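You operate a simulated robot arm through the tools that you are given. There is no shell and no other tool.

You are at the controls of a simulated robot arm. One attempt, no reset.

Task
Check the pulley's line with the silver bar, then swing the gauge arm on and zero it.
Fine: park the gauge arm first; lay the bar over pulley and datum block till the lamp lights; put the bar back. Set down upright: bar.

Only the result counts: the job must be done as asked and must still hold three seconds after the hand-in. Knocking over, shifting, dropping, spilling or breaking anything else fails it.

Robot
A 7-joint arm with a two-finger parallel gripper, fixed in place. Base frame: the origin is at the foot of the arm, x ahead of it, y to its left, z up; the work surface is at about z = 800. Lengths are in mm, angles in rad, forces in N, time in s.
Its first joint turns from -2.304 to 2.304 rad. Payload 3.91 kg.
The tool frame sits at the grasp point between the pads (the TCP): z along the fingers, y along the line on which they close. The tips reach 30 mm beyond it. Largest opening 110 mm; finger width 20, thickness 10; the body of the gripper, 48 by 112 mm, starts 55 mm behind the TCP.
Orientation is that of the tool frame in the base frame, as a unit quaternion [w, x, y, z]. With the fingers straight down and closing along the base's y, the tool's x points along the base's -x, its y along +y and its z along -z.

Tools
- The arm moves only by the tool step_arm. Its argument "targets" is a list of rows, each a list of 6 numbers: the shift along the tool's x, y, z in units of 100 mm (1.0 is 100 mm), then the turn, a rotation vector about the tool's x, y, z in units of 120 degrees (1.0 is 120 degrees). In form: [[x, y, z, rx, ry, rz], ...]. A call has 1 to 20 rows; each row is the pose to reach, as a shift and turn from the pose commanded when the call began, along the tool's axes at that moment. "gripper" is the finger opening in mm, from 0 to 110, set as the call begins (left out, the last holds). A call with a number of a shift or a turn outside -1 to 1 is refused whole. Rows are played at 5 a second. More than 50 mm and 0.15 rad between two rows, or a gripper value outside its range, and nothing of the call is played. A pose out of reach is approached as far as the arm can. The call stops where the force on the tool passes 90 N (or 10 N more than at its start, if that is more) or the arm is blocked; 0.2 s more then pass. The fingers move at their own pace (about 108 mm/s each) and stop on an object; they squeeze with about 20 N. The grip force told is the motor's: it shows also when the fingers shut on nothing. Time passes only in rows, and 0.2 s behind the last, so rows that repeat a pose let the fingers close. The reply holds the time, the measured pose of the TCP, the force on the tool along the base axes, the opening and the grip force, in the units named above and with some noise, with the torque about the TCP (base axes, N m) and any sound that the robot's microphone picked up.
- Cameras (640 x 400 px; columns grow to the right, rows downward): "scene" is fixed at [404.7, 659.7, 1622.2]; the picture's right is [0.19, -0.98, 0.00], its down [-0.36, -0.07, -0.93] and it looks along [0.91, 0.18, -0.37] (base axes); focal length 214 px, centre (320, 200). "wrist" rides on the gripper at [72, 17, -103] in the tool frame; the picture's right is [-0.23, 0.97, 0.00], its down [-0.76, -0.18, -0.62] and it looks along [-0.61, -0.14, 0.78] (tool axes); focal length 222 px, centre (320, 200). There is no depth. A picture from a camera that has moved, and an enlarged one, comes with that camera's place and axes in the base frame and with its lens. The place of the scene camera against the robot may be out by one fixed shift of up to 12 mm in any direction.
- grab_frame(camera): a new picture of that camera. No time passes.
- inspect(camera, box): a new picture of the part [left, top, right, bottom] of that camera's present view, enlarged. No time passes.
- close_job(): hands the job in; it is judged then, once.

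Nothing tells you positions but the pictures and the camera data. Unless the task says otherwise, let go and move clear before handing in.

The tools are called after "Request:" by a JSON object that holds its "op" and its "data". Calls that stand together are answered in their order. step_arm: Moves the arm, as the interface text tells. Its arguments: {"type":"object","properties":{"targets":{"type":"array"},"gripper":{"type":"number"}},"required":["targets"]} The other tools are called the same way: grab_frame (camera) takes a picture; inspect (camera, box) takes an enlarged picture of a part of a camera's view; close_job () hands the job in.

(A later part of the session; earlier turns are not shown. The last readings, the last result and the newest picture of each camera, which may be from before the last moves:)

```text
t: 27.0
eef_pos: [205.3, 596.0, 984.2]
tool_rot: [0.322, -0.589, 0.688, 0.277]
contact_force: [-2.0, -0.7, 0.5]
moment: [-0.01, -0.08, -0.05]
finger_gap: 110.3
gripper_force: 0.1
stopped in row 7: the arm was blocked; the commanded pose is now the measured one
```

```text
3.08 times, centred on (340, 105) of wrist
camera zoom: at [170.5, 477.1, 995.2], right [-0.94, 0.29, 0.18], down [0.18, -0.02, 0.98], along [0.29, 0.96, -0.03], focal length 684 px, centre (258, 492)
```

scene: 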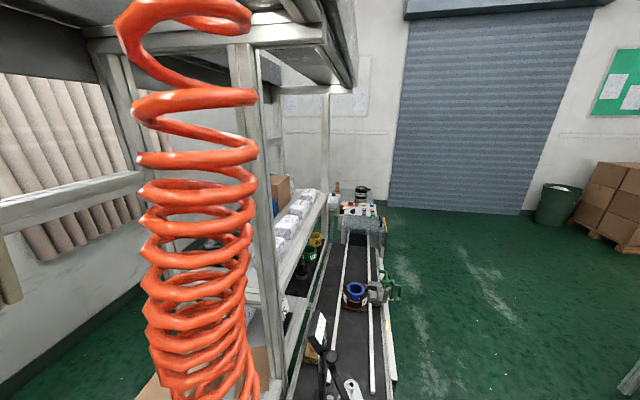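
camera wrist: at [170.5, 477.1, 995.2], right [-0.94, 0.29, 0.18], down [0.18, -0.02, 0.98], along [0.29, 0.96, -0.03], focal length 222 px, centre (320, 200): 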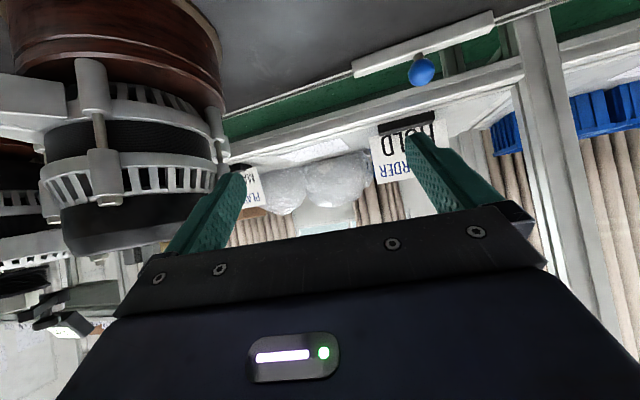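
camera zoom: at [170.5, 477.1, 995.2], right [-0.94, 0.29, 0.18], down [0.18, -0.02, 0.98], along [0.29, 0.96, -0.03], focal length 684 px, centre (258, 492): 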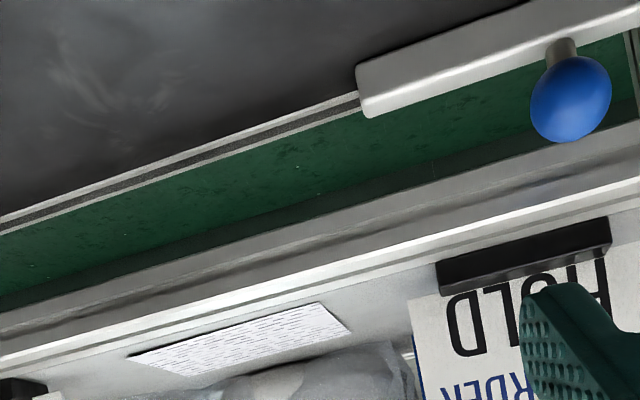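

The bar is about 170 × 19 × 18 mm, lying on the belt (z ≈ 804) with a blue ball on a stem above its middle. The ball's centre is at about (99, 801, 843). The tilt hit a joint limit with no contact, so I'm straightening up and heading back to the gauge, which has to be parked first.

Request:
{"op": "step_arm", "data": {"targets": [[-0.1, 0, -0.08, 0, 0.0595, 0], [-0.2, 0, -0.16, 0, 0.119, 0], [-0.3, 0, -0.25, 0, 0.1785, 0], [-0.4, 0, -0.33, 0, 0.238, 0], [-0.5, 0, -0.41, 0, 0.2975, 0], [-0.6, 0, -0.5, 0, 0.357, 0], [-0.7, 0, -0.58, 0, 0.4167, 0]]}}

Request:
{"op": "grab_frame", "data": {"camera": "wrist"}}

```text
t: 28.6
eef_pos: [206.0, 596.0, 1076.3]
tool_rot: [0.0, -0.651, 0.759, 0.001]
contact_force: [-0.6, -0.3, 1.5]
moment: [0.01, -0.05, -0.02]
finger_gap: 110.0
gripper_force: 0.1
```

```text
taken
camera wrist: at [179.1, 528.8, 1179.8], right [-0.93, 0.37, 0.0], down [0.29, 0.72, 0.62], along [0.23, 0.58, -0.78], focal length 222 px, centre (320, 200)
```

wrist: 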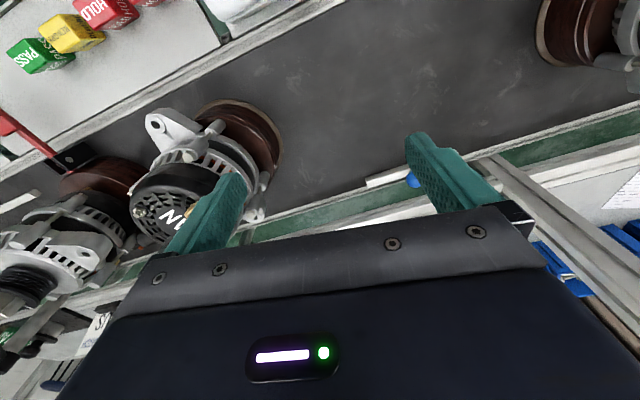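

Request:
{"op": "step_arm", "data": {"targets": [[0, -0.1, -0.3, 0, 0, 0], [0, -0.25, -0.65, 0, 0, 0], [0, -0.4, -1.0, 0, 0, 0]]}}

Request:
{"op": "step_arm", "data": {"targets": [[-0.03, -0.32, -0.2, 0, 0, 0], [-0.06, -0.64, -0.4, 0, 0, 0], [-0.08, -0.97, -0.6, 0, 0, 0]]}}

Request:
{"op": "step_arm", "data": {"targets": [[-0.03, -0.32, 0, 0, 0, 0], [-0.06, -0.64, 0, 0, 0, 0], [-0.08, -0.97, 0, 0, 0, 0]]}}

Request:
{"op": "step_arm", "data": {"targets": [[-0.03, -0.32, 0, 0, 0, 0], [-0.06, -0.64, 0, 0, 0, 0], [-0.08, -0.97, 0, 0, 0, 0]]}}

Request:
{"op": "step_arm", "data": {"targets": [[-0.03, -0.32, 0, 0, 0, 0], [-0.06, -0.64, 0, 0, 0, 0], [-0.08, -0.97, 0, 0, 0, 0]]}}

Request:
{"op": "grab_frame", "data": {"camera": "wrist"}}

```text
t: 29.4
eef_pos: [246.1, 590.9, 1174.7]
tool_rot: [0.0, -0.651, 0.759, 0.002]
contact_force: [-0.4, -0.5, 0.0]
moment: [-0.01, -0.06, 0.01]
finger_gap: 110.1
gripper_force: 0.0
```

```text
t: 30.2
eef_pos: [342.4, 583.7, 1235.3]
tool_rot: [0.0, -0.651, 0.759, 0.002]
contact_force: [-0.6, 0.5, 0.2]
moment: [-0.04, -0.03, -0.01]
finger_gap: 109.9
gripper_force: 0.1
```

```text
t: 31.0
eef_pos: [440.4, 576.2, 1235.9]
tool_rot: [0.002, -0.651, 0.759, 0.001]
contact_force: [-0.3, 0.4, -1.2]
moment: [-0.02, -0.06, 0.0]
finger_gap: 110.0
gripper_force: 0.1
```

```text
t: 31.8
eef_pos: [537.7, 570.4, 1236.1]
tool_rot: [0.001, -0.651, 0.759, 0.002]
contact_force: [0.2, -0.5, 1.1]
moment: [-0.02, -0.03, 0.02]
finger_gap: 109.7
gripper_force: 0.0
```

```text
t: 32.6
eef_pos: [630.7, 562.9, 1234.5]
tool_rot: [0.002, -0.652, 0.758, 0.001]
contact_force: [-0.7, 0.1, 0.9]
moment: [-0.03, -0.02, -0.02]
finger_gap: 109.9
gripper_force: 0.1
```

```text
taken
camera wrist: at [605.6, 495.2, 1338.9], right [-0.93, 0.37, 0.0], down [0.29, 0.72, 0.63], along [0.23, 0.58, -0.78], focal length 222 px, centre (320, 200)
```

wrist: 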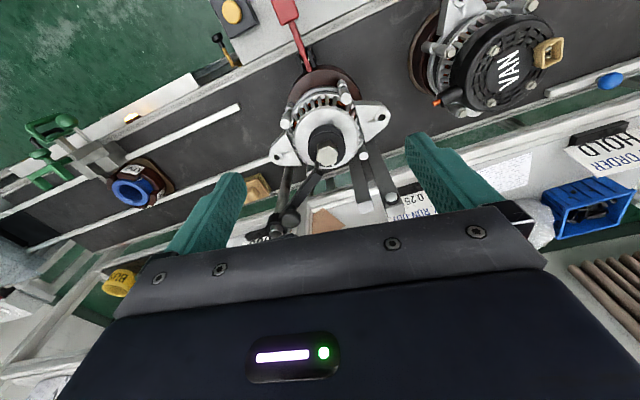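

Request:
{"op": "step_arm", "data": {"targets": [[-0.12, -0.07, 0, 0, 0, 0.05], [-0.24, -0.13, 0, 0, 0, 0.1], [-0.36, -0.2, 0, 0, 0, 0.15], [-0.48, -0.26, 0, 0, 0, 0.2], [-0.6, -0.33, 0, 0, 0, 0.25], [-0.73, -0.39, 0, 0, 0, 0.3]]}}

Request:
{"op": "grab_frame", "data": {"camera": "wrist"}}

Request:
{"op": "inspect", "data": {"camera": "wrist", "box": [240, 60, 420, 210]}}

```text
t: 34.0
eef_pos: [681.9, 628.3, 1235.8]
tool_rot: [0.001, -0.384, 0.923, 0.002]
contact_force: [0.1, -0.1, 1.1]
moment: [0.0, 0.02, 0.0]
finger_gap: 109.9
gripper_force: 0.0
```

```text
taken
camera wrist: at [620.6, 590.9, 1338.4], right [-0.53, 0.85, 0.0], down [0.66, 0.41, 0.63], along [0.53, 0.33, -0.78], focal length 222 px, centre (320, 200)
```

wrist: 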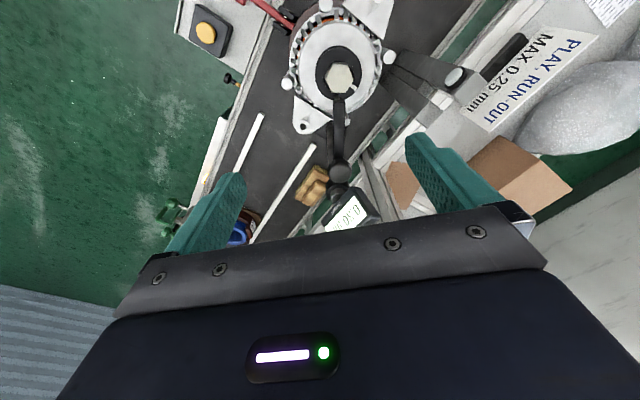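

```text
2.67 times, centred on (330, 135) of wrist
camera zoom: at [620.6, 590.9, 1338.4], right [-0.53, 0.85, 0.0], down [0.66, 0.41, 0.63], along [0.53, 0.33, -0.78], focal length 592 px, centre (293, 373)
```

zoom: 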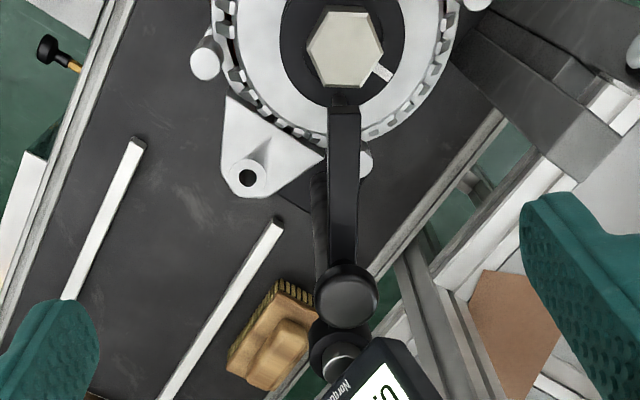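

Request:
{"op": "inspect", "data": {"camera": "wrist", "box": [300, 130, 400, 215]}}

Request:
{"op": "inspect", "data": {"camera": "wrist", "box": [285, 40, 395, 130]}}

Request:
{"op": "inspect", "data": {"camera": "wrist", "box": [170, 0, 310, 90]}}

```text
4.71 times, centred on (350, 172) of wrist
camera zoom: at [620.6, 590.9, 1338.4], right [-0.53, 0.85, 0.0], down [0.66, 0.41, 0.63], along [0.53, 0.33, -0.78], focal length 1045 px, centre (179, 329)
```

zoom: 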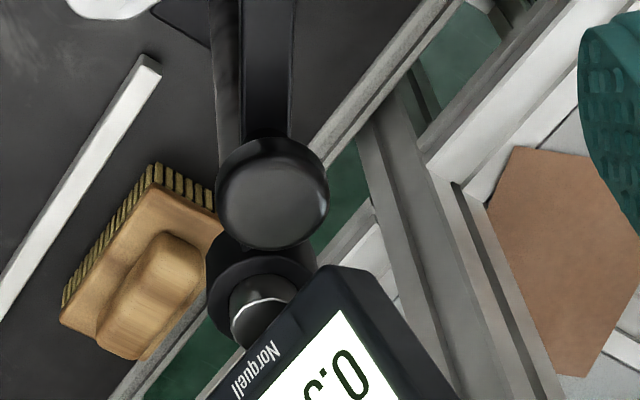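

```text
4.44 times, centred on (340, 85) of wrist
camera zoom: at [620.6, 590.9, 1338.4], right [-0.53, 0.85, 0.0], down [0.66, 0.41, 0.63], along [0.53, 0.33, -0.78], focal length 987 px, centre (231, 711)
```

zoom: 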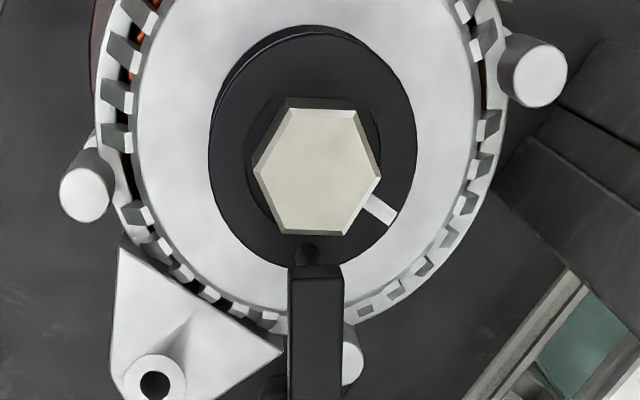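

```text
4.44 times, centred on (240, 45) of wrist
camera zoom: at [620.6, 590.9, 1338.4], right [-0.53, 0.85, 0.0], down [0.66, 0.41, 0.63], along [0.53, 0.33, -0.78], focal length 987 px, centre (676, 889)
```

zoom: 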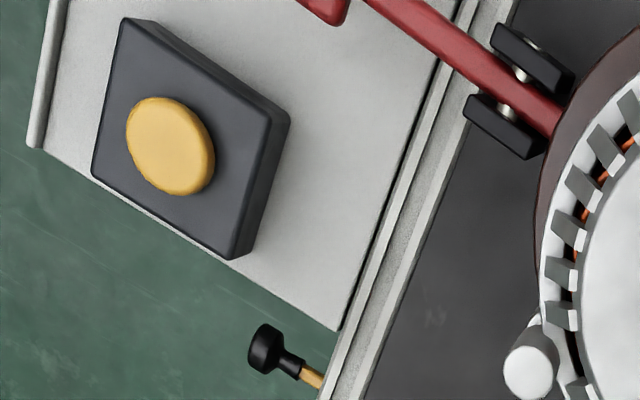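

The gauge post axis is at about (769, 712). Its arm is about 125 mm long at z 1065–1078, with the probe at about (670, 647) on the pulley rim and the knob at about (728, 686). I'll close the fingers and set them down on the +y side of the arm, then swing it gently toward -y, away from the bar's lane.

Request:
{"op": "step_arm", "data": {"targets": [[-0.13, 0.13, 0, 0, 0, 0], [-0.26, 0.26, 0, 0, 0, 0], [-0.38, 0.4, 0, 0, 0, 0], [-0.38, 0.4, 0.25, 0, 0, 0], [-0.38, 0.4, 0.5, 0, 0, 0], [-0.38, 0.4, 0.75, 0, 0, 0]], "gripper": 0}}

Request:
{"op": "grab_frame", "data": {"camera": "wrist"}}

Request:
{"op": "grab_frame", "data": {"camera": "scene"}}

```text
t: 35.4
eef_pos: [681.7, 684.7, 1160.0]
tool_rot: [0.001, -0.385, 0.923, 0.002]
contact_force: [-0.4, 0.8, 0.8]
moment: [0.01, -0.02, -0.03]
finger_gap: 0.0
gripper_force: 19.8
```

```text
taken
camera wrist: at [619.8, 646.8, 1263.3], right [-0.53, 0.85, 0.0], down [0.66, 0.41, 0.62], along [0.53, 0.33, -0.78], focal length 222 px, centre (320, 200)
```

wrist: 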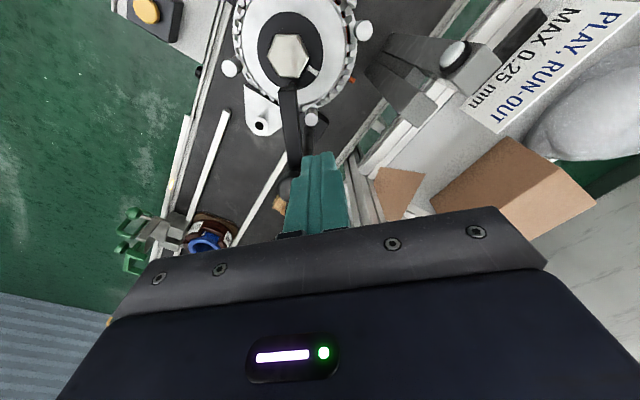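

```text
taken
```

scene: 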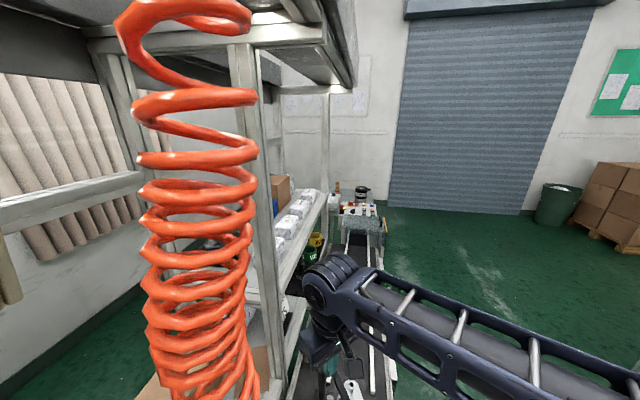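

Request:
{"op": "step_arm", "data": {"targets": [[0, 0, 0.25, 0, 0, 0], [0, 0, 0.5, 0, 0, 0], [0, 0, 0.72, 0, 0, 0]]}}

Request:
{"op": "inspect", "data": {"camera": "wrist", "box": [220, 60, 420, 220]}}

Request:
{"op": "inspect", "data": {"camera": "scene", "box": [270, 280, 410, 400]}}

```text
t: 36.2
eef_pos: [681.2, 683.6, 1089.2]
tool_rot: [0.001, -0.385, 0.923, 0.002]
contact_force: [-0.3, -0.3, 0.3]
moment: [0.04, -0.01, -0.02]
finger_gap: 0.0
gripper_force: 20.2
```

```text
2.50 times, centred on (320, 140) of wrist
camera zoom: at [618.9, 646.5, 1192.1], right [-0.53, 0.85, 0.0], down [0.66, 0.41, 0.62], along [0.53, 0.33, -0.78], focal length 555 px, centre (320, 350)
```

zoom: 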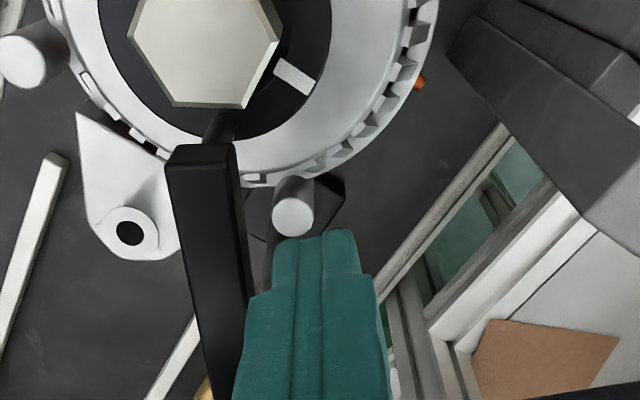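

```text
3.33 times, centred on (340, 340) of scene
camera zoom: at [404.7, 659.7, 1622.2], right [0.19, -0.98, 0.0], down [-0.36, -0.07, -0.93], along [0.91, 0.18, -0.37], focal length 715 px, centre (253, -267)
```

zoom: 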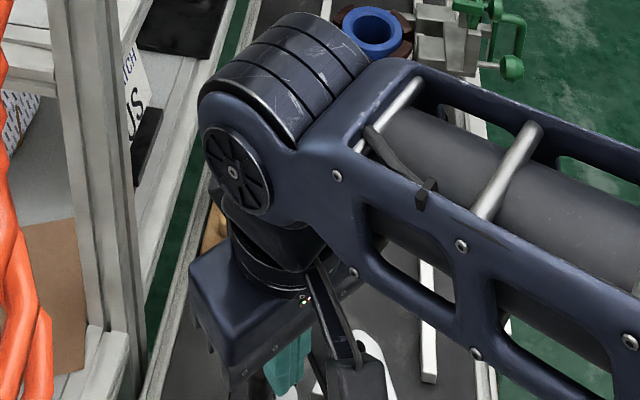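

The closed fingers sit right beside the gauge arm on its +y side with no contact. I'm starting a gentle push toward -y and watching the force.

Request:
{"op": "step_arm", "data": {"targets": [[0.01, -0.05, 0, 0, 0, 0], [0.02, -0.1, 0, 0, 0, 0], [0.03, -0.15, 0, 0, 0, 0], [0.04, -0.2, 0, 0, 0, 0], [0.04, -0.2, 0, 0, 0, 0]]}}

Request:
{"op": "inspect", "data": {"camera": "wrist", "box": [220, 60, 420, 220]}}

```text
t: 37.4
eef_pos: [691.7, 669.4, 1088.2]
tool_rot: [0.001, -0.385, 0.923, 0.002]
contact_force: [-0.2, 0.6, -0.5]
moment: [-0.02, -0.01, 0.0]
finger_gap: 0.0
gripper_force: 20.4
```

```text
2.50 times, centred on (320, 140) of wrist
camera zoom: at [630.2, 630.6, 1191.8], right [-0.53, 0.85, 0.0], down [0.66, 0.41, 0.62], along [0.53, 0.33, -0.78], focal length 555 px, centre (320, 350)
```

zoom: 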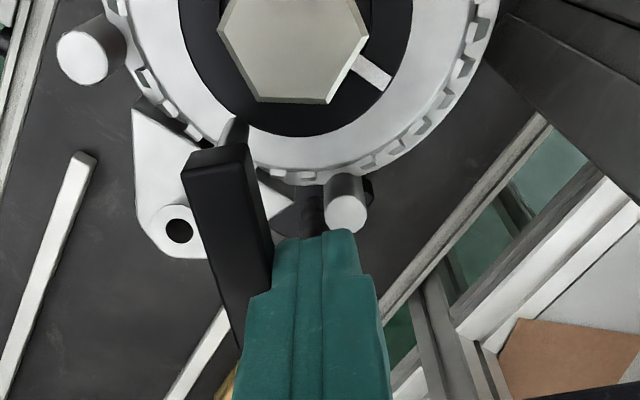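

The arm swings freely this way with under 1 N, and the probe is coming off the pulley. I'm continuing slowly along the arc to park it well clear.

Request:
{"op": "step_arm", "data": {"targets": [[0.016, -0.085, 0, 0, 0, 0], [0.032, -0.169, 0, 0, 0, 0], [0.033, -0.245, 0, 0, 0, 0], [0.033, -0.321, 0, 0, 0, 0], [0.02, -0.398, 0, 0, 0, 0], [0.006, -0.474, 0, 0, 0, 0]]}}

Request:
{"op": "grab_frame", "data": {"camera": "wrist"}}

Request:
{"op": "grab_frame", "data": {"camera": "scene"}}

```text
t: 38.8
eef_pos: [725.3, 635.0, 1087.8]
tool_rot: [0.001, -0.386, 0.923, 0.001]
contact_force: [-0.1, 0.2, -0.1]
moment: [0.0, -0.02, 0.0]
finger_gap: 0.0
gripper_force: 19.8
```

```text
taken
camera wrist: at [663.8, 597.0, 1191.1], right [-0.53, 0.85, 0.0], down [0.66, 0.41, 0.62], along [0.53, 0.33, -0.78], focal length 222 px, centre (320, 200)
```

wrist: 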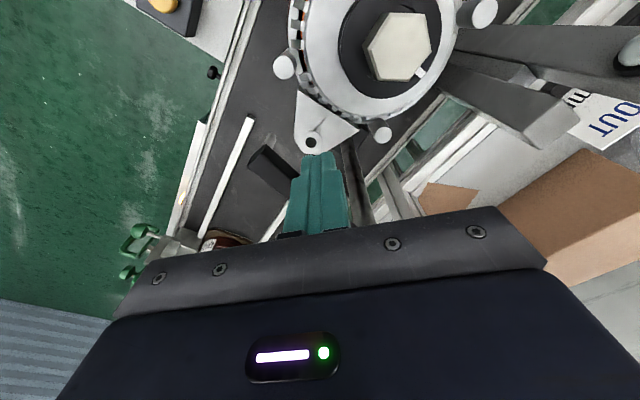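

```text
taken
```

scene: 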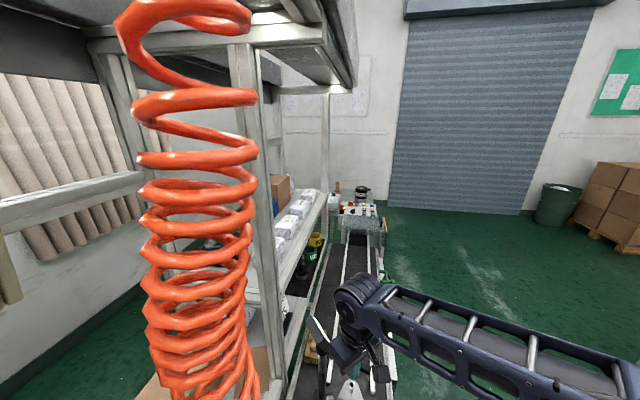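

Request:
{"op": "step_arm", "data": {"targets": [[-0.026, -0.07, 0, 0, 0, 0], [-0.053, -0.138, 0, 0, 0, 0], [-0.09, -0.205, 0, 0, 0, 0], [-0.129, -0.272, 0, 0, 0, 0], [-0.15, -0.303, 0, 0, 0, 0], [-0.176, -0.333, 0, 0, 0, 0]]}}

Request:
{"op": "grab_frame", "data": {"camera": "wrist"}}

Request:
{"op": "inspect", "data": {"camera": "scene", "box": [270, 280, 410, 400]}}

```text
t: 40.2
eef_pos: [756.8, 623.2, 1088.7]
tool_rot: [-0.001, -0.386, 0.922, 0.002]
contact_force: [-48.3, -25.6, 2.7]
moment: [-0.31, 0.48, -0.3]
finger_gap: 0.3
gripper_force: 19.8
```

```text
taken
camera wrist: at [697.0, 586.2, 1192.7], right [-0.53, 0.85, 0.0], down [0.66, 0.42, 0.62], along [0.52, 0.33, -0.78], focal length 222 px, centre (320, 200)
```

wrist: 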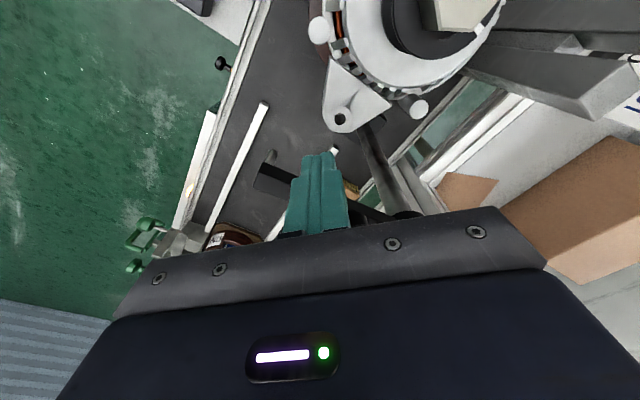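

```text
3.33 times, centred on (340, 340) of scene
camera zoom: at [404.7, 659.7, 1622.2], right [0.19, -0.98, 0.0], down [-0.36, -0.07, -0.93], along [0.91, 0.18, -0.37], focal length 715 px, centre (253, -267)
```

zoom: 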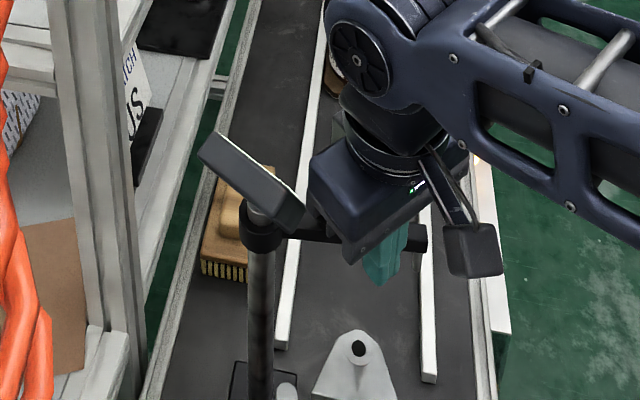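

The arm reached its end stop in the parked direction and the force rose to about 55 N. I'm backing the finger off at once, then checking that the stand didn't move.

Request:
{"op": "step_arm", "data": {"targets": [[0.05, 0.06, 0, 0, 0, 0], [0.1, 0.12, 0, 0, 0, 0], [0.2, 0.22, 0, 0, 0, 0]]}}

Request:
{"op": "step_arm", "data": {"targets": [[0, 0, -0.33, 0, 0, 0], [0, 0, -0.66, 0, 0, 0], [0, 0, -1.0, 0, 0, 0]]}}

Request:
{"op": "grab_frame", "data": {"camera": "wrist"}}

Request:
{"op": "inspect", "data": {"camera": "scene", "box": [270, 280, 410, 400]}}

```text
t: 41.0
eef_pos: [732.9, 624.7, 1087.0]
tool_rot: [0.0, -0.385, 0.923, 0.001]
contact_force: [0.0, -0.1, -0.3]
moment: [-0.02, 0.03, 0.03]
finger_gap: 0.0
gripper_force: 19.6
```

```text
t: 41.8
eef_pos: [731.4, 623.8, 1186.1]
tool_rot: [0.0, -0.385, 0.923, 0.002]
contact_force: [0.7, 0.6, -1.0]
moment: [0.01, 0.01, 0.03]
finger_gap: 0.1
gripper_force: 20.1
```

```text
taken
camera wrist: at [669.5, 586.3, 1290.4], right [-0.53, 0.85, 0.0], down [0.66, 0.41, 0.62], along [0.53, 0.33, -0.78], focal length 222 px, centre (320, 200)
```

wrist: 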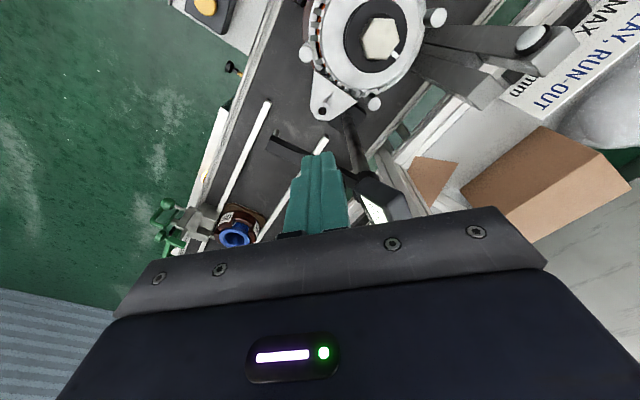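

```text
3.33 times, centred on (340, 340) of scene
camera zoom: at [404.7, 659.7, 1622.2], right [0.19, -0.98, 0.0], down [-0.36, -0.07, -0.93], along [0.91, 0.18, -0.37], focal length 715 px, centre (253, -267)
```

zoom: 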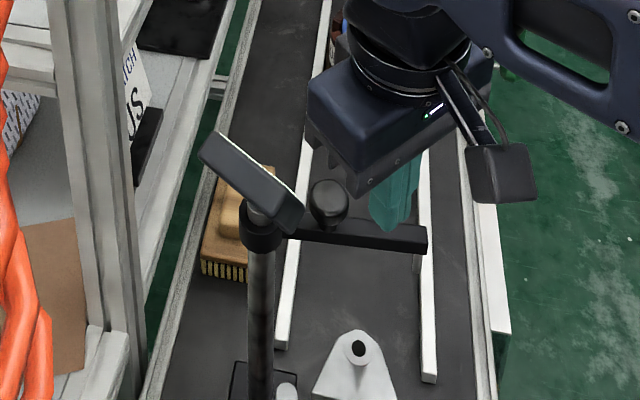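

The gauge arm is parked, pointing toward -y and clear of the pulley, and the stand base hasn't shifted. Now I'm travelling back at height to fetch the silver bar.

Request:
{"op": "step_arm", "data": {"targets": [[0.24, 0.22, 0, 0, 0, 0], [0.48, 0.43, 0, 0, 0, 0], [0.72, 0.65, 0, 0, 0, 0], [0.97, 0.865, 0, 0, 0, 0]], "gripper": 60}}

Request:
{"op": "step_arm", "data": {"targets": [[0.24, 0.22, 0, 0, 0, 0], [0.48, 0.43, 0, 0, 0, 0], [0.72, 0.65, 0, 0, 0, 0], [0.97, 0.865, 0, 0, 0, 0]]}}

Request:
{"op": "step_arm", "data": {"targets": [[0.24, 0.22, 0, 0, 0, 0], [0.48, 0.43, 0, 0, 0, 0], [0.72, 0.65, 0, 0, 0, 0], [0.97, 0.865, 0, 0, 0, 0]]}}

Request:
{"op": "step_arm", "data": {"targets": [[0.24, 0.22, 0, 0, 0, 0], [0.48, 0.43, 0, 0, 0, 0], [0.72, 0.65, 0, 0, 0, 0], [0.97, 0.865, 0, 0, 0, 0]]}}

Request:
{"op": "inspect", "data": {"camera": "scene", "box": [270, 280, 410, 400]}}

```text
t: 42.8
eef_pos: [603.3, 615.4, 1186.4]
tool_rot: [0.0, -0.385, 0.923, 0.003]
contact_force: [0.7, -0.3, 0.9]
moment: [0.03, 0.03, 0.0]
finger_gap: 60.0
gripper_force: 0.1
```

```text
t: 43.8
eef_pos: [472.3, 609.2, 1186.4]
tool_rot: [0.0, -0.385, 0.923, 0.002]
contact_force: [0.5, -0.6, -0.4]
moment: [-0.02, 0.07, 0.01]
finger_gap: 60.0
gripper_force: 0.1
```

```text
t: 44.8
eef_pos: [342.2, 600.5, 1186.6]
tool_rot: [0.001, -0.385, 0.923, 0.002]
contact_force: [1.0, 0.0, -0.5]
moment: [-0.02, 0.04, 0.02]
finger_gap: 60.1
gripper_force: 0.0
```

```text
t: 45.8
eef_pos: [211.6, 592.4, 1187.1]
tool_rot: [0.001, -0.384, 0.923, 0.002]
contact_force: [-0.1, 0.4, -1.1]
moment: [0.02, 0.01, 0.01]
finger_gap: 60.0
gripper_force: 0.1
```

```text
3.33 times, centred on (340, 340) of scene
camera zoom: at [404.7, 659.7, 1622.2], right [0.19, -0.98, 0.0], down [-0.36, -0.07, -0.93], along [0.91, 0.18, -0.37], focal length 715 px, centre (253, -267)
```

zoom: 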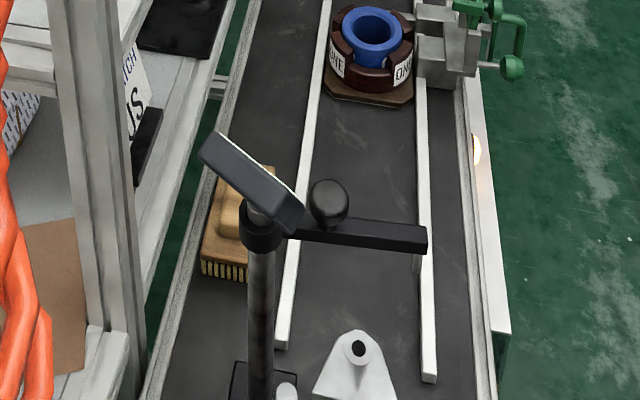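

Request:
{"op": "step_arm", "data": {"targets": [[0, 0.08, 0.14, 0, 0, -0.0536], [0, 0.16, 0.28, 0, 0, -0.107], [0, 0.25, 0.42, 0, 0, -0.161], [0, 0.33, 0.56, 0, 0, -0.214], [0, 0.41, 0.7, 0, 0, -0.268], [0, 0.5, 0.84, 0, 0, -0.321], [0, 0.58, 0.98, 0, 0, -0.372]]}}

Request:
{"op": "grab_frame", "data": {"camera": "wrist"}}

Request:
{"op": "grab_frame", "data": {"camera": "scene"}}

```text
t: 47.4
eef_pos: [171.3, 633.4, 1091.2]
tool_rot: [0.001, -0.707, 0.707, 0.001]
contact_force: [-0.5, -0.1, 0.8]
moment: [0.01, -0.01, 0.0]
finger_gap: 59.6
gripper_force: 0.2
```

```text
taken
camera wrist: at [155.5, 563.1, 1194.4], right [-0.97, 0.23, 0.0], down [0.18, 0.76, 0.63], along [0.14, 0.61, -0.78], focal length 222 px, centre (320, 200)
```

wrist: 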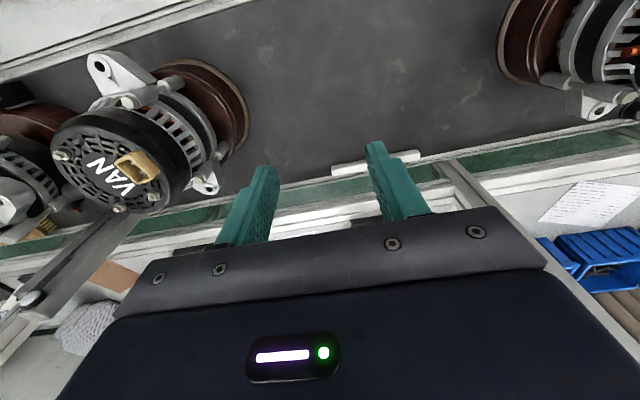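

```text
taken
```

scene: 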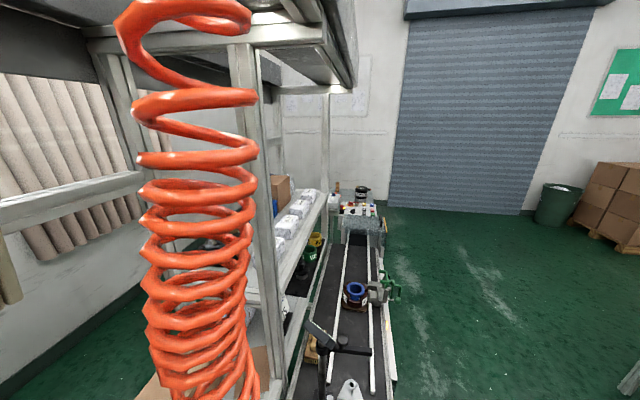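

Request:
{"op": "step_arm", "data": {"targets": [[-0.1, 0.15, 0.33, 0, 0, 0], [-0.2, 0.35, 0.66, 0, 0, 0], [-0.3, 0.55, 1.0, 0, 0, 0]]}}

Request:
{"op": "grab_frame", "data": {"camera": "wrist"}}

Request:
{"op": "inspect", "data": {"camera": "wrist", "box": [240, 100, 440, 230]}}

```text
t: 48.2
eef_pos: [116.7, 662.8, 990.5]
tool_rot: [0.001, -0.706, 0.708, 0.001]
contact_force: [0.2, 0.2, -0.3]
moment: [-0.01, 0.01, -0.02]
finger_gap: 60.1
gripper_force: 0.0
```

```text
taken
camera wrist: at [100.7, 592.0, 1094.3], right [-0.97, 0.23, 0.0], down [0.18, 0.76, 0.63], along [0.14, 0.61, -0.78], focal length 222 px, centre (320, 200)
```

wrist: 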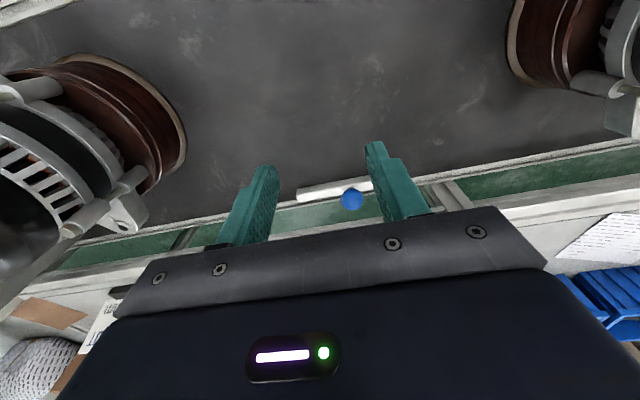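

```text
3.08 times, centred on (340, 165) of wrist
camera zoom: at [100.7, 592.0, 1094.3], right [-0.97, 0.23, 0.0], down [0.18, 0.76, 0.63], along [0.14, 0.61, -0.78], focal length 684 px, centre (258, 308)
```

zoom: 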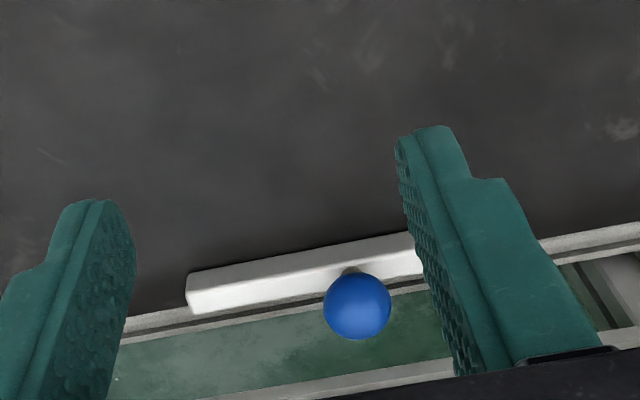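

Request:
{"op": "step_arm", "data": {"targets": [[-0.25, 0.06, 0, 0, 0, 0], [-0.5, 0.12, 0, 0, 0, 0], [-0.75, 0.164, 0, 0, 0, 0]]}}

Request:
{"op": "grab_frame", "data": {"camera": "wrist"}}

Request:
{"op": "inspect", "data": {"camera": "wrist", "box": [240, 60, 440, 230]}}

```text
t: 49.0
eef_pos: [100.9, 737.3, 991.9]
tool_rot: [0.002, -0.706, 0.708, 0.001]
contact_force: [-0.5, 0.3, 0.4]
moment: [0.03, 0.02, 0.02]
finger_gap: 60.0
gripper_force: 0.0
```

```text
taken
camera wrist: at [84.4, 666.5, 1095.1], right [-0.97, 0.23, 0.0], down [0.18, 0.76, 0.63], along [0.14, 0.61, -0.78], focal length 222 px, centre (320, 200)
```

wrist: 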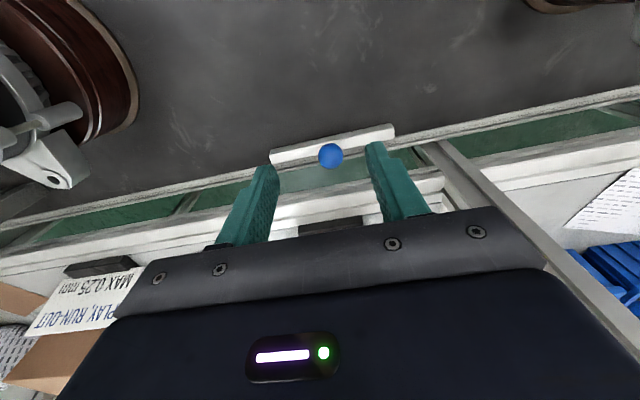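

```text
2.35 times, centred on (340, 145) of wrist
camera zoom: at [84.4, 666.5, 1095.1], right [-0.97, 0.23, 0.0], down [0.18, 0.76, 0.63], along [0.14, 0.61, -0.78], focal length 523 px, centre (273, 329)
```

zoom: 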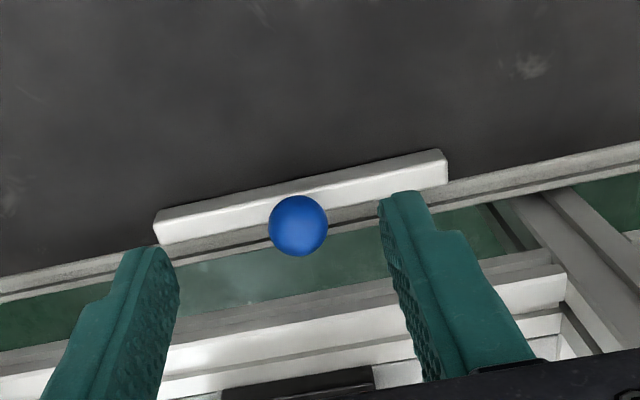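

The ball centre refines to (100.6, 798.8, 841.4) and the bar lies square with the x axis. I'm moving over it and descending in two stages with the fingers open 60 mm.

Request:
{"op": "step_arm", "data": {"targets": [[-0.2, 0, 0, 0, 0, 0], [-0.4, 0, 0, 0, 0, 0], [-0.615, 0, 0, 0, 0, 0], [-0.615, 0, 0.3, 0, 0, 0], [-0.615, 0, 0.6, 0, 0, 0], [-0.615, 0, 0.9, 0, 0, 0]]}}

Request:
{"op": "grab_frame", "data": {"camera": "wrist"}}

Request:
{"op": "inspect", "data": {"camera": "wrist", "box": [220, 80, 420, 230]}}

```text
t: 50.4
eef_pos: [100.0, 800.4, 901.8]
tool_rot: [0.001, -0.707, 0.707, 0.001]
contact_force: [1.0, -0.5, 0.7]
moment: [0.0, 0.0, -0.01]
finger_gap: 60.1
gripper_force: 0.0
```

```text
taken
camera wrist: at [84.4, 729.0, 1005.2], right [-0.97, 0.23, 0.0], down [0.18, 0.76, 0.63], along [0.14, 0.61, -0.78], focal length 222 px, centre (320, 200)
```

wrist: 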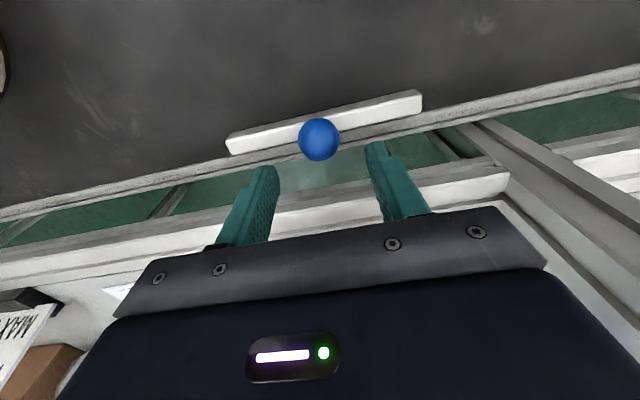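

```text
2.67 times, centred on (320, 155) of wrist
camera zoom: at [84.4, 729.0, 1005.2], right [-0.97, 0.23, 0.0], down [0.18, 0.76, 0.63], along [0.14, 0.61, -0.78], focal length 592 px, centre (320, 320)
```

zoom: 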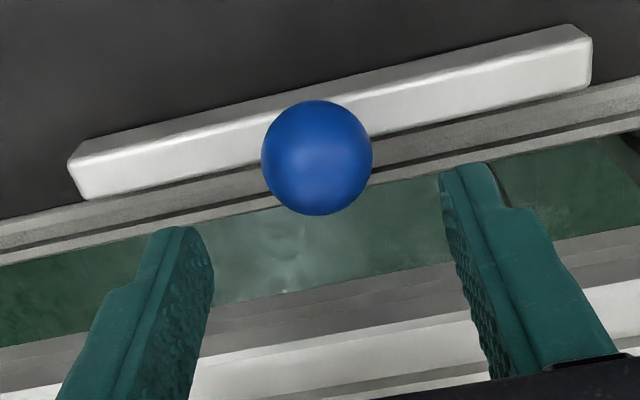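

Request:
{"op": "step_arm", "data": {"targets": [[0.015, -0.008, 0.15, 0, 0, 0], [0.015, -0.008, 0.3, 0, 0, 0], [0.015, -0.008, 0.4, 0, 0, 0], [0.015, -0.008, 0.455, 0, 0, 0]]}}

Request:
{"op": "grab_frame", "data": {"camera": "wrist"}}

Request:
{"op": "inspect", "data": {"camera": "wrist", "box": [220, 60, 420, 210]}}

```text
t: 51.4
eef_pos: [101.1, 798.5, 854.5]
tool_rot: [0.001, -0.707, 0.707, 0.001]
contact_force: [0.6, 0.0, -0.2]
moment: [0.02, -0.01, 0.04]
finger_gap: 59.9
gripper_force: 0.0
```

```text
taken
camera wrist: at [85.5, 728.4, 957.9], right [-0.97, 0.23, 0.0], down [0.18, 0.76, 0.63], along [0.14, 0.61, -0.78], focal length 222 px, centre (320, 200)
```

wrist: 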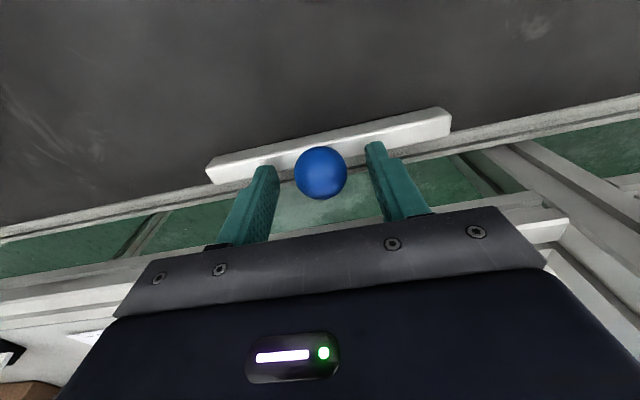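

```text
2.67 times, centred on (320, 135) of wrist
camera zoom: at [85.5, 728.4, 957.9], right [-0.97, 0.23, 0.0], down [0.18, 0.76, 0.63], along [0.14, 0.61, -0.78], focal length 592 px, centre (320, 373)
```

zoom: 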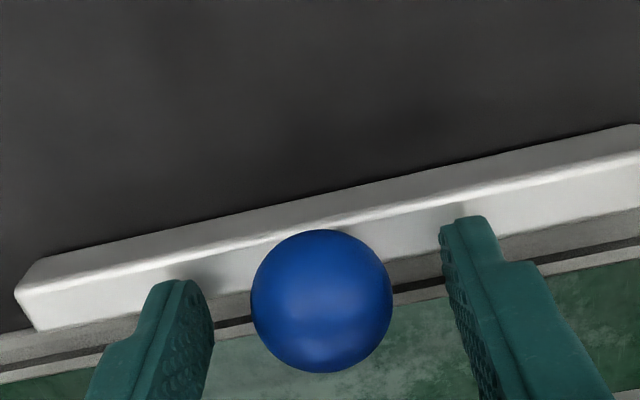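

The fingers straddle the ball just above the bar top with no contact. Closing the grip on the knob.

Request:
{"op": "step_arm", "data": {"targets": [[0, 0, 0, 0, 0, 0], [0, 0, 0, 0, 0, 0], [0, 0, 0, 0, 0, 0], [0, 0, 0, 0, 0, 0], [0, 0, 0, 0, 0, 0]], "gripper": 20}}

Request:
{"op": "inspect", "data": {"camera": "wrist", "box": [220, 60, 420, 210]}}

```text
t: 52.6
eef_pos: [102.0, 798.5, 854.3]
tool_rot: [0.001, -0.706, 0.708, 0.001]
contact_force: [-1.4, -0.2, -0.2]
moment: [0.0, -0.02, 0.0]
finger_gap: 31.2
gripper_force: 19.7
```

```text
2.67 times, centred on (320, 135) of wrist
camera zoom: at [85.7, 728.4, 958.0], right [-0.97, 0.23, 0.0], down [0.18, 0.76, 0.63], along [0.14, 0.61, -0.78], focal length 592 px, centre (320, 373)
```

zoom: 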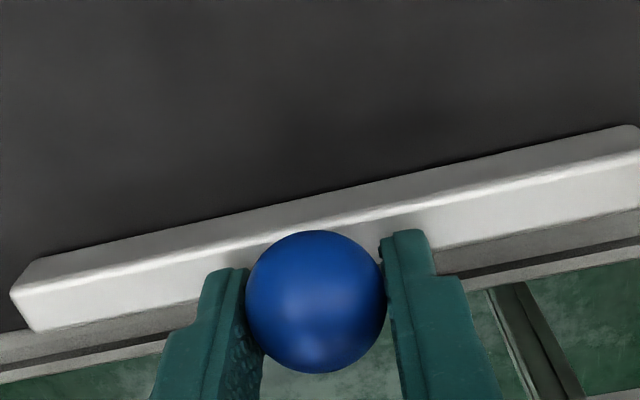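

Request:
{"op": "step_arm", "data": {"targets": [[0, 0, -0.1, 0, 0, 0], [0, 0, -0.2, 0, 0, 0], [0, 0, -0.3, 0, 0, 0], [0, 0, -0.4, 0, 0, 0]]}}

Request:
{"op": "grab_frame", "data": {"camera": "wrist"}}

Request:
{"op": "inspect", "data": {"camera": "wrist", "box": [220, 60, 420, 210]}}

```text
t: 53.6
eef_pos: [100.8, 798.0, 894.6]
tool_rot: [0.001, -0.707, 0.707, 0.001]
contact_force: [-1.2, 0.8, -0.9]
moment: [0.03, 0.02, 0.02]
finger_gap: 20.1
gripper_force: 0.1
```

```text
taken
camera wrist: at [86.0, 728.0, 999.1], right [-0.97, 0.23, 0.0], down [0.18, 0.76, 0.63], along [0.14, 0.61, -0.78], focal length 222 px, centre (320, 200)
```

wrist: 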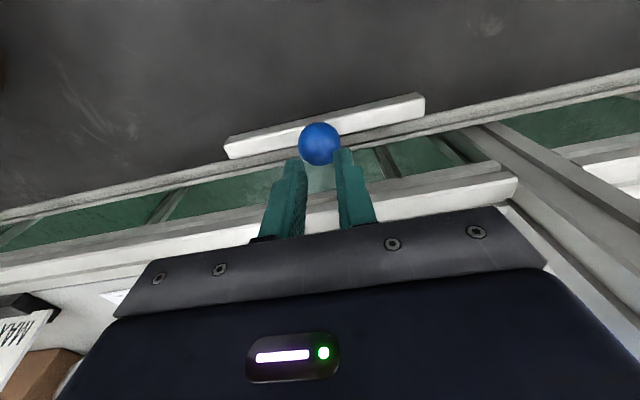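

```text
2.67 times, centred on (320, 135) of wrist
camera zoom: at [86.0, 728.0, 999.1], right [-0.97, 0.23, 0.0], down [0.18, 0.76, 0.63], along [0.14, 0.61, -0.78], focal length 592 px, centre (320, 373)
```

zoom: 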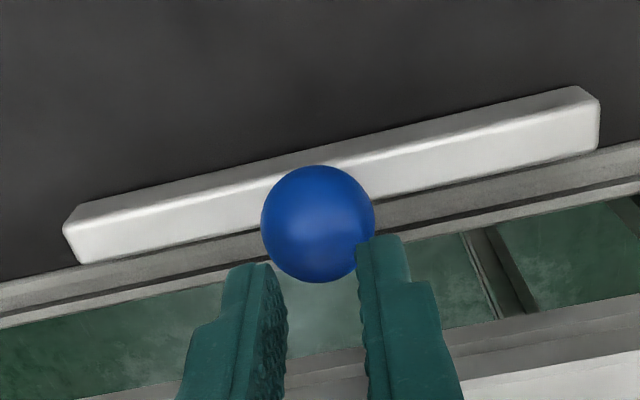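

The fingers slid off the ball during the lift. The bar is still in its place, with the ball at about (102, 798). I'll reopen, go down slightly lower, close again and lift in very small steps while reading the load.

Request:
{"op": "step_arm", "data": {"targets": [[0, 0, 0, 0, 0, 0], [0, 0, 0, 0, 0, 0], [0, 0, 0, 0, 0, 0]], "gripper": 60}}

Request:
{"op": "step_arm", "data": {"targets": [[0, 0, 0.15, 0, 0, 0], [0, 0, 0.3, 0, 0, 0], [0, 0, 0.4, 0, 0, 0], [0, 0, 0.42, 0, 0, 0]]}}

Request:
{"op": "inspect", "data": {"camera": "wrist", "box": [220, 60, 420, 210]}}

```text
t: 54.4
eef_pos: [101.2, 797.9, 894.3]
tool_rot: [0.001, -0.706, 0.708, 0.001]
contact_force: [0.1, 0.4, 0.3]
moment: [0.02, 0.01, 0.0]
finger_gap: 59.9
gripper_force: 0.0
```

```text
t: 55.4
eef_pos: [101.4, 800.3, 852.5]
tool_rot: [0.001, -0.706, 0.708, 0.001]
contact_force: [-0.3, -0.1, 0.4]
moment: [0.02, 0.0, -0.03]
finger_gap: 59.9
gripper_force: 0.0
```

```text
2.67 times, centred on (320, 135) of wrist
camera zoom: at [85.6, 728.9, 957.5], right [-0.97, 0.23, 0.0], down [0.18, 0.76, 0.63], along [0.14, 0.61, -0.78], focal length 592 px, centre (320, 373)
```

zoom: 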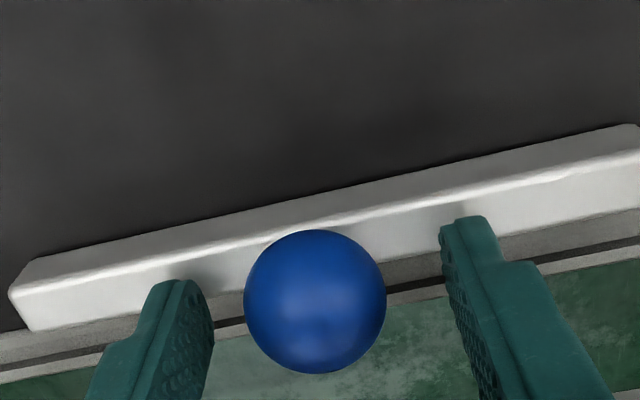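

Request:
{"op": "step_arm", "data": {"targets": [[0, 0, 0, 0, 0, 0], [0, 0, 0, 0, 0, 0], [0, 0, 0, 0, 0, 0], [0, 0, 0, 0, 0, 0]], "gripper": 0}}

Request:
{"op": "step_arm", "data": {"targets": [[0, 0, -0.01, 0, 0, 0], [0, 0, -0.02, 0, 0, 0], [0, 0, -0.03, 0, 0, 0]]}}

Request:
{"op": "step_arm", "data": {"targets": [[0, 0, -0.01, 0, 0, 0], [0, 0, -0.02, 0, 0, 0], [0, 0, -0.03, 0, 0, 0]]}}

Request:
{"op": "inspect", "data": {"camera": "wrist", "box": [220, 60, 420, 210]}}

```text
t: 56.4
eef_pos: [100.2, 799.4, 855.2]
tool_rot: [0.001, -0.707, 0.707, 0.001]
contact_force: [-0.4, 0.1, 0.0]
moment: [0.02, -0.01, -0.01]
finger_gap: 31.2
gripper_force: 20.1
```

```text
t: 57.2
eef_pos: [100.6, 800.1, 857.4]
tool_rot: [0.001, -0.706, 0.708, 0.001]
contact_force: [0.4, -0.3, -2.3]
moment: [0.01, 0.0, -0.01]
finger_gap: 31.3
gripper_force: 20.5
```

```text
t: 58.0
eef_pos: [101.7, 799.5, 858.7]
tool_rot: [0.001, -0.707, 0.707, 0.001]
contact_force: [0.3, -0.2, -2.1]
moment: [0.01, -0.02, -0.01]
finger_gap: 31.3
gripper_force: 19.9
```

```text
2.67 times, centred on (320, 135) of wrist
camera zoom: at [85.7, 728.9, 962.4], right [-0.97, 0.23, 0.0], down [0.18, 0.76, 0.63], along [0.14, 0.61, -0.78], focal length 592 px, centre (320, 373)
```

zoom: 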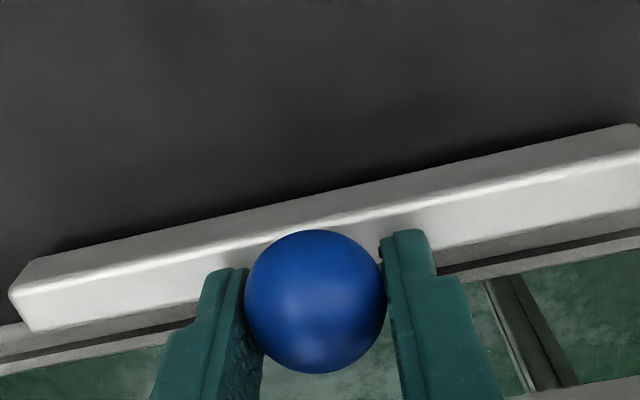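

This time it holds. The load is about 2.2 N and the bar has come off the belt. I'm continuing the lift gently.

Request:
{"op": "step_arm", "data": {"targets": [[0, 0, -0.02, 0, 0, 0], [0, 0, -0.05, 0, 0, 0], [0, 0, -0.08, 0, 0, 0], [0, 0, -0.11, 0, 0, 0], [0, 0, -0.14, 0, 0, 0], [0, 0, -0.17, 0, 0, 0], [0, 0, -0.2, 0, 0, 0]]}}

Request:
{"op": "inspect", "data": {"camera": "wrist", "box": [220, 60, 420, 210]}}

```text
t: 59.6
eef_pos: [100.7, 799.4, 878.5]
tool_rot: [0.001, -0.707, 0.708, 0.001]
contact_force: [-0.5, 0.0, -1.2]
moment: [0.0, 0.0, -0.01]
finger_gap: 31.4
gripper_force: 20.3
```

```text
2.67 times, centred on (320, 135) of wrist
camera zoom: at [85.8, 728.8, 982.5], right [-0.97, 0.23, 0.0], down [0.18, 0.76, 0.63], along [0.14, 0.61, -0.78], focal length 592 px, centre (320, 373)
```

zoom: 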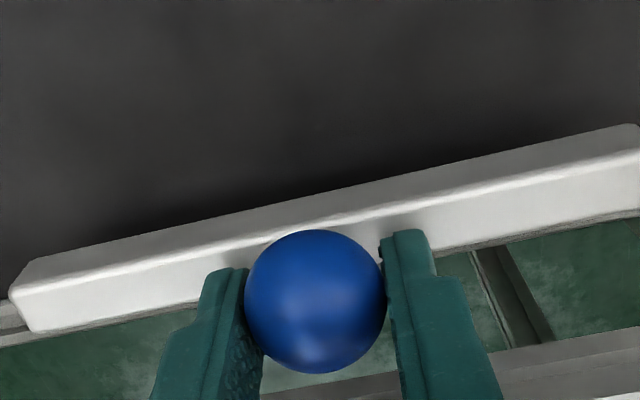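

The bar is lifted 24 mm and held firmly. I'm raising it, then drawing it back from the shelf edge with smooth ramps.

Request:
{"op": "step_arm", "data": {"targets": [[0, 0, -0.04, 0, 0, 0], [0, 0, -0.12, 0, 0, 0], [0, 0, -0.24, 0, 0, 0], [0, 0, -0.38, 0, 0, 0], [0, 0, -0.52, 0, 0, 0], [0, 0, -0.66, 0, 0, 0], [0, 0, -0.76, 0, 0, 0], [0, 0, -0.8, 0, 0, 0]]}}

Request:
{"op": "step_arm", "data": {"targets": [[0.04, 0, 0, 0, 0, 0], [0.12, 0, 0, 0, 0, 0], [0.26, 0, 0, 0, 0, 0], [0.42, 0, 0, 0, 0, 0], [0.6, 0, 0, 0, 0, 0], [0.78, 0, 0, 0, 0, 0], [0.92, 0, 0, 0, 0, 0], [1.0, 0, 0, 0, 0, 0]]}}

Request:
{"op": "inspect", "data": {"camera": "wrist", "box": [220, 60, 420, 210]}}

```text
t: 61.4
eef_pos: [100.8, 799.3, 958.7]
tool_rot: [0.001, -0.707, 0.708, 0.002]
contact_force: [-0.1, -0.2, -2.3]
moment: [0.04, -0.02, 0.0]
finger_gap: 31.5
gripper_force: 20.5
```

```text
t: 63.2
eef_pos: [101.6, 698.7, 958.9]
tool_rot: [0.001, -0.707, 0.707, 0.001]
contact_force: [-0.8, 0.1, -2.0]
moment: [0.0, -0.04, -0.01]
finger_gap: 31.3
gripper_force: 19.6
```

```text
2.67 times, centred on (320, 135) of wrist
camera zoom: at [85.6, 628.1, 1062.2], right [-0.97, 0.23, 0.0], down [0.18, 0.76, 0.63], along [0.14, 0.61, -0.78], focal length 592 px, centre (320, 373)
```

zoom: 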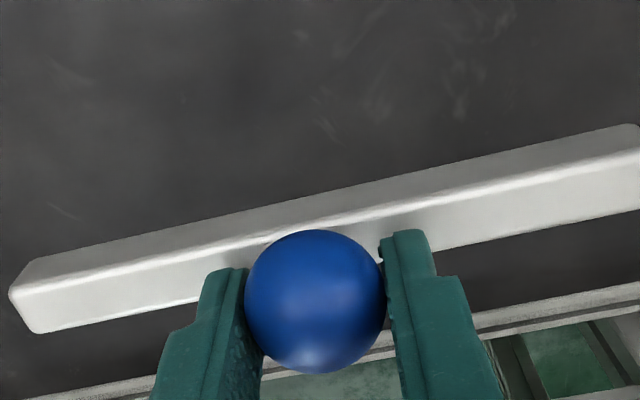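

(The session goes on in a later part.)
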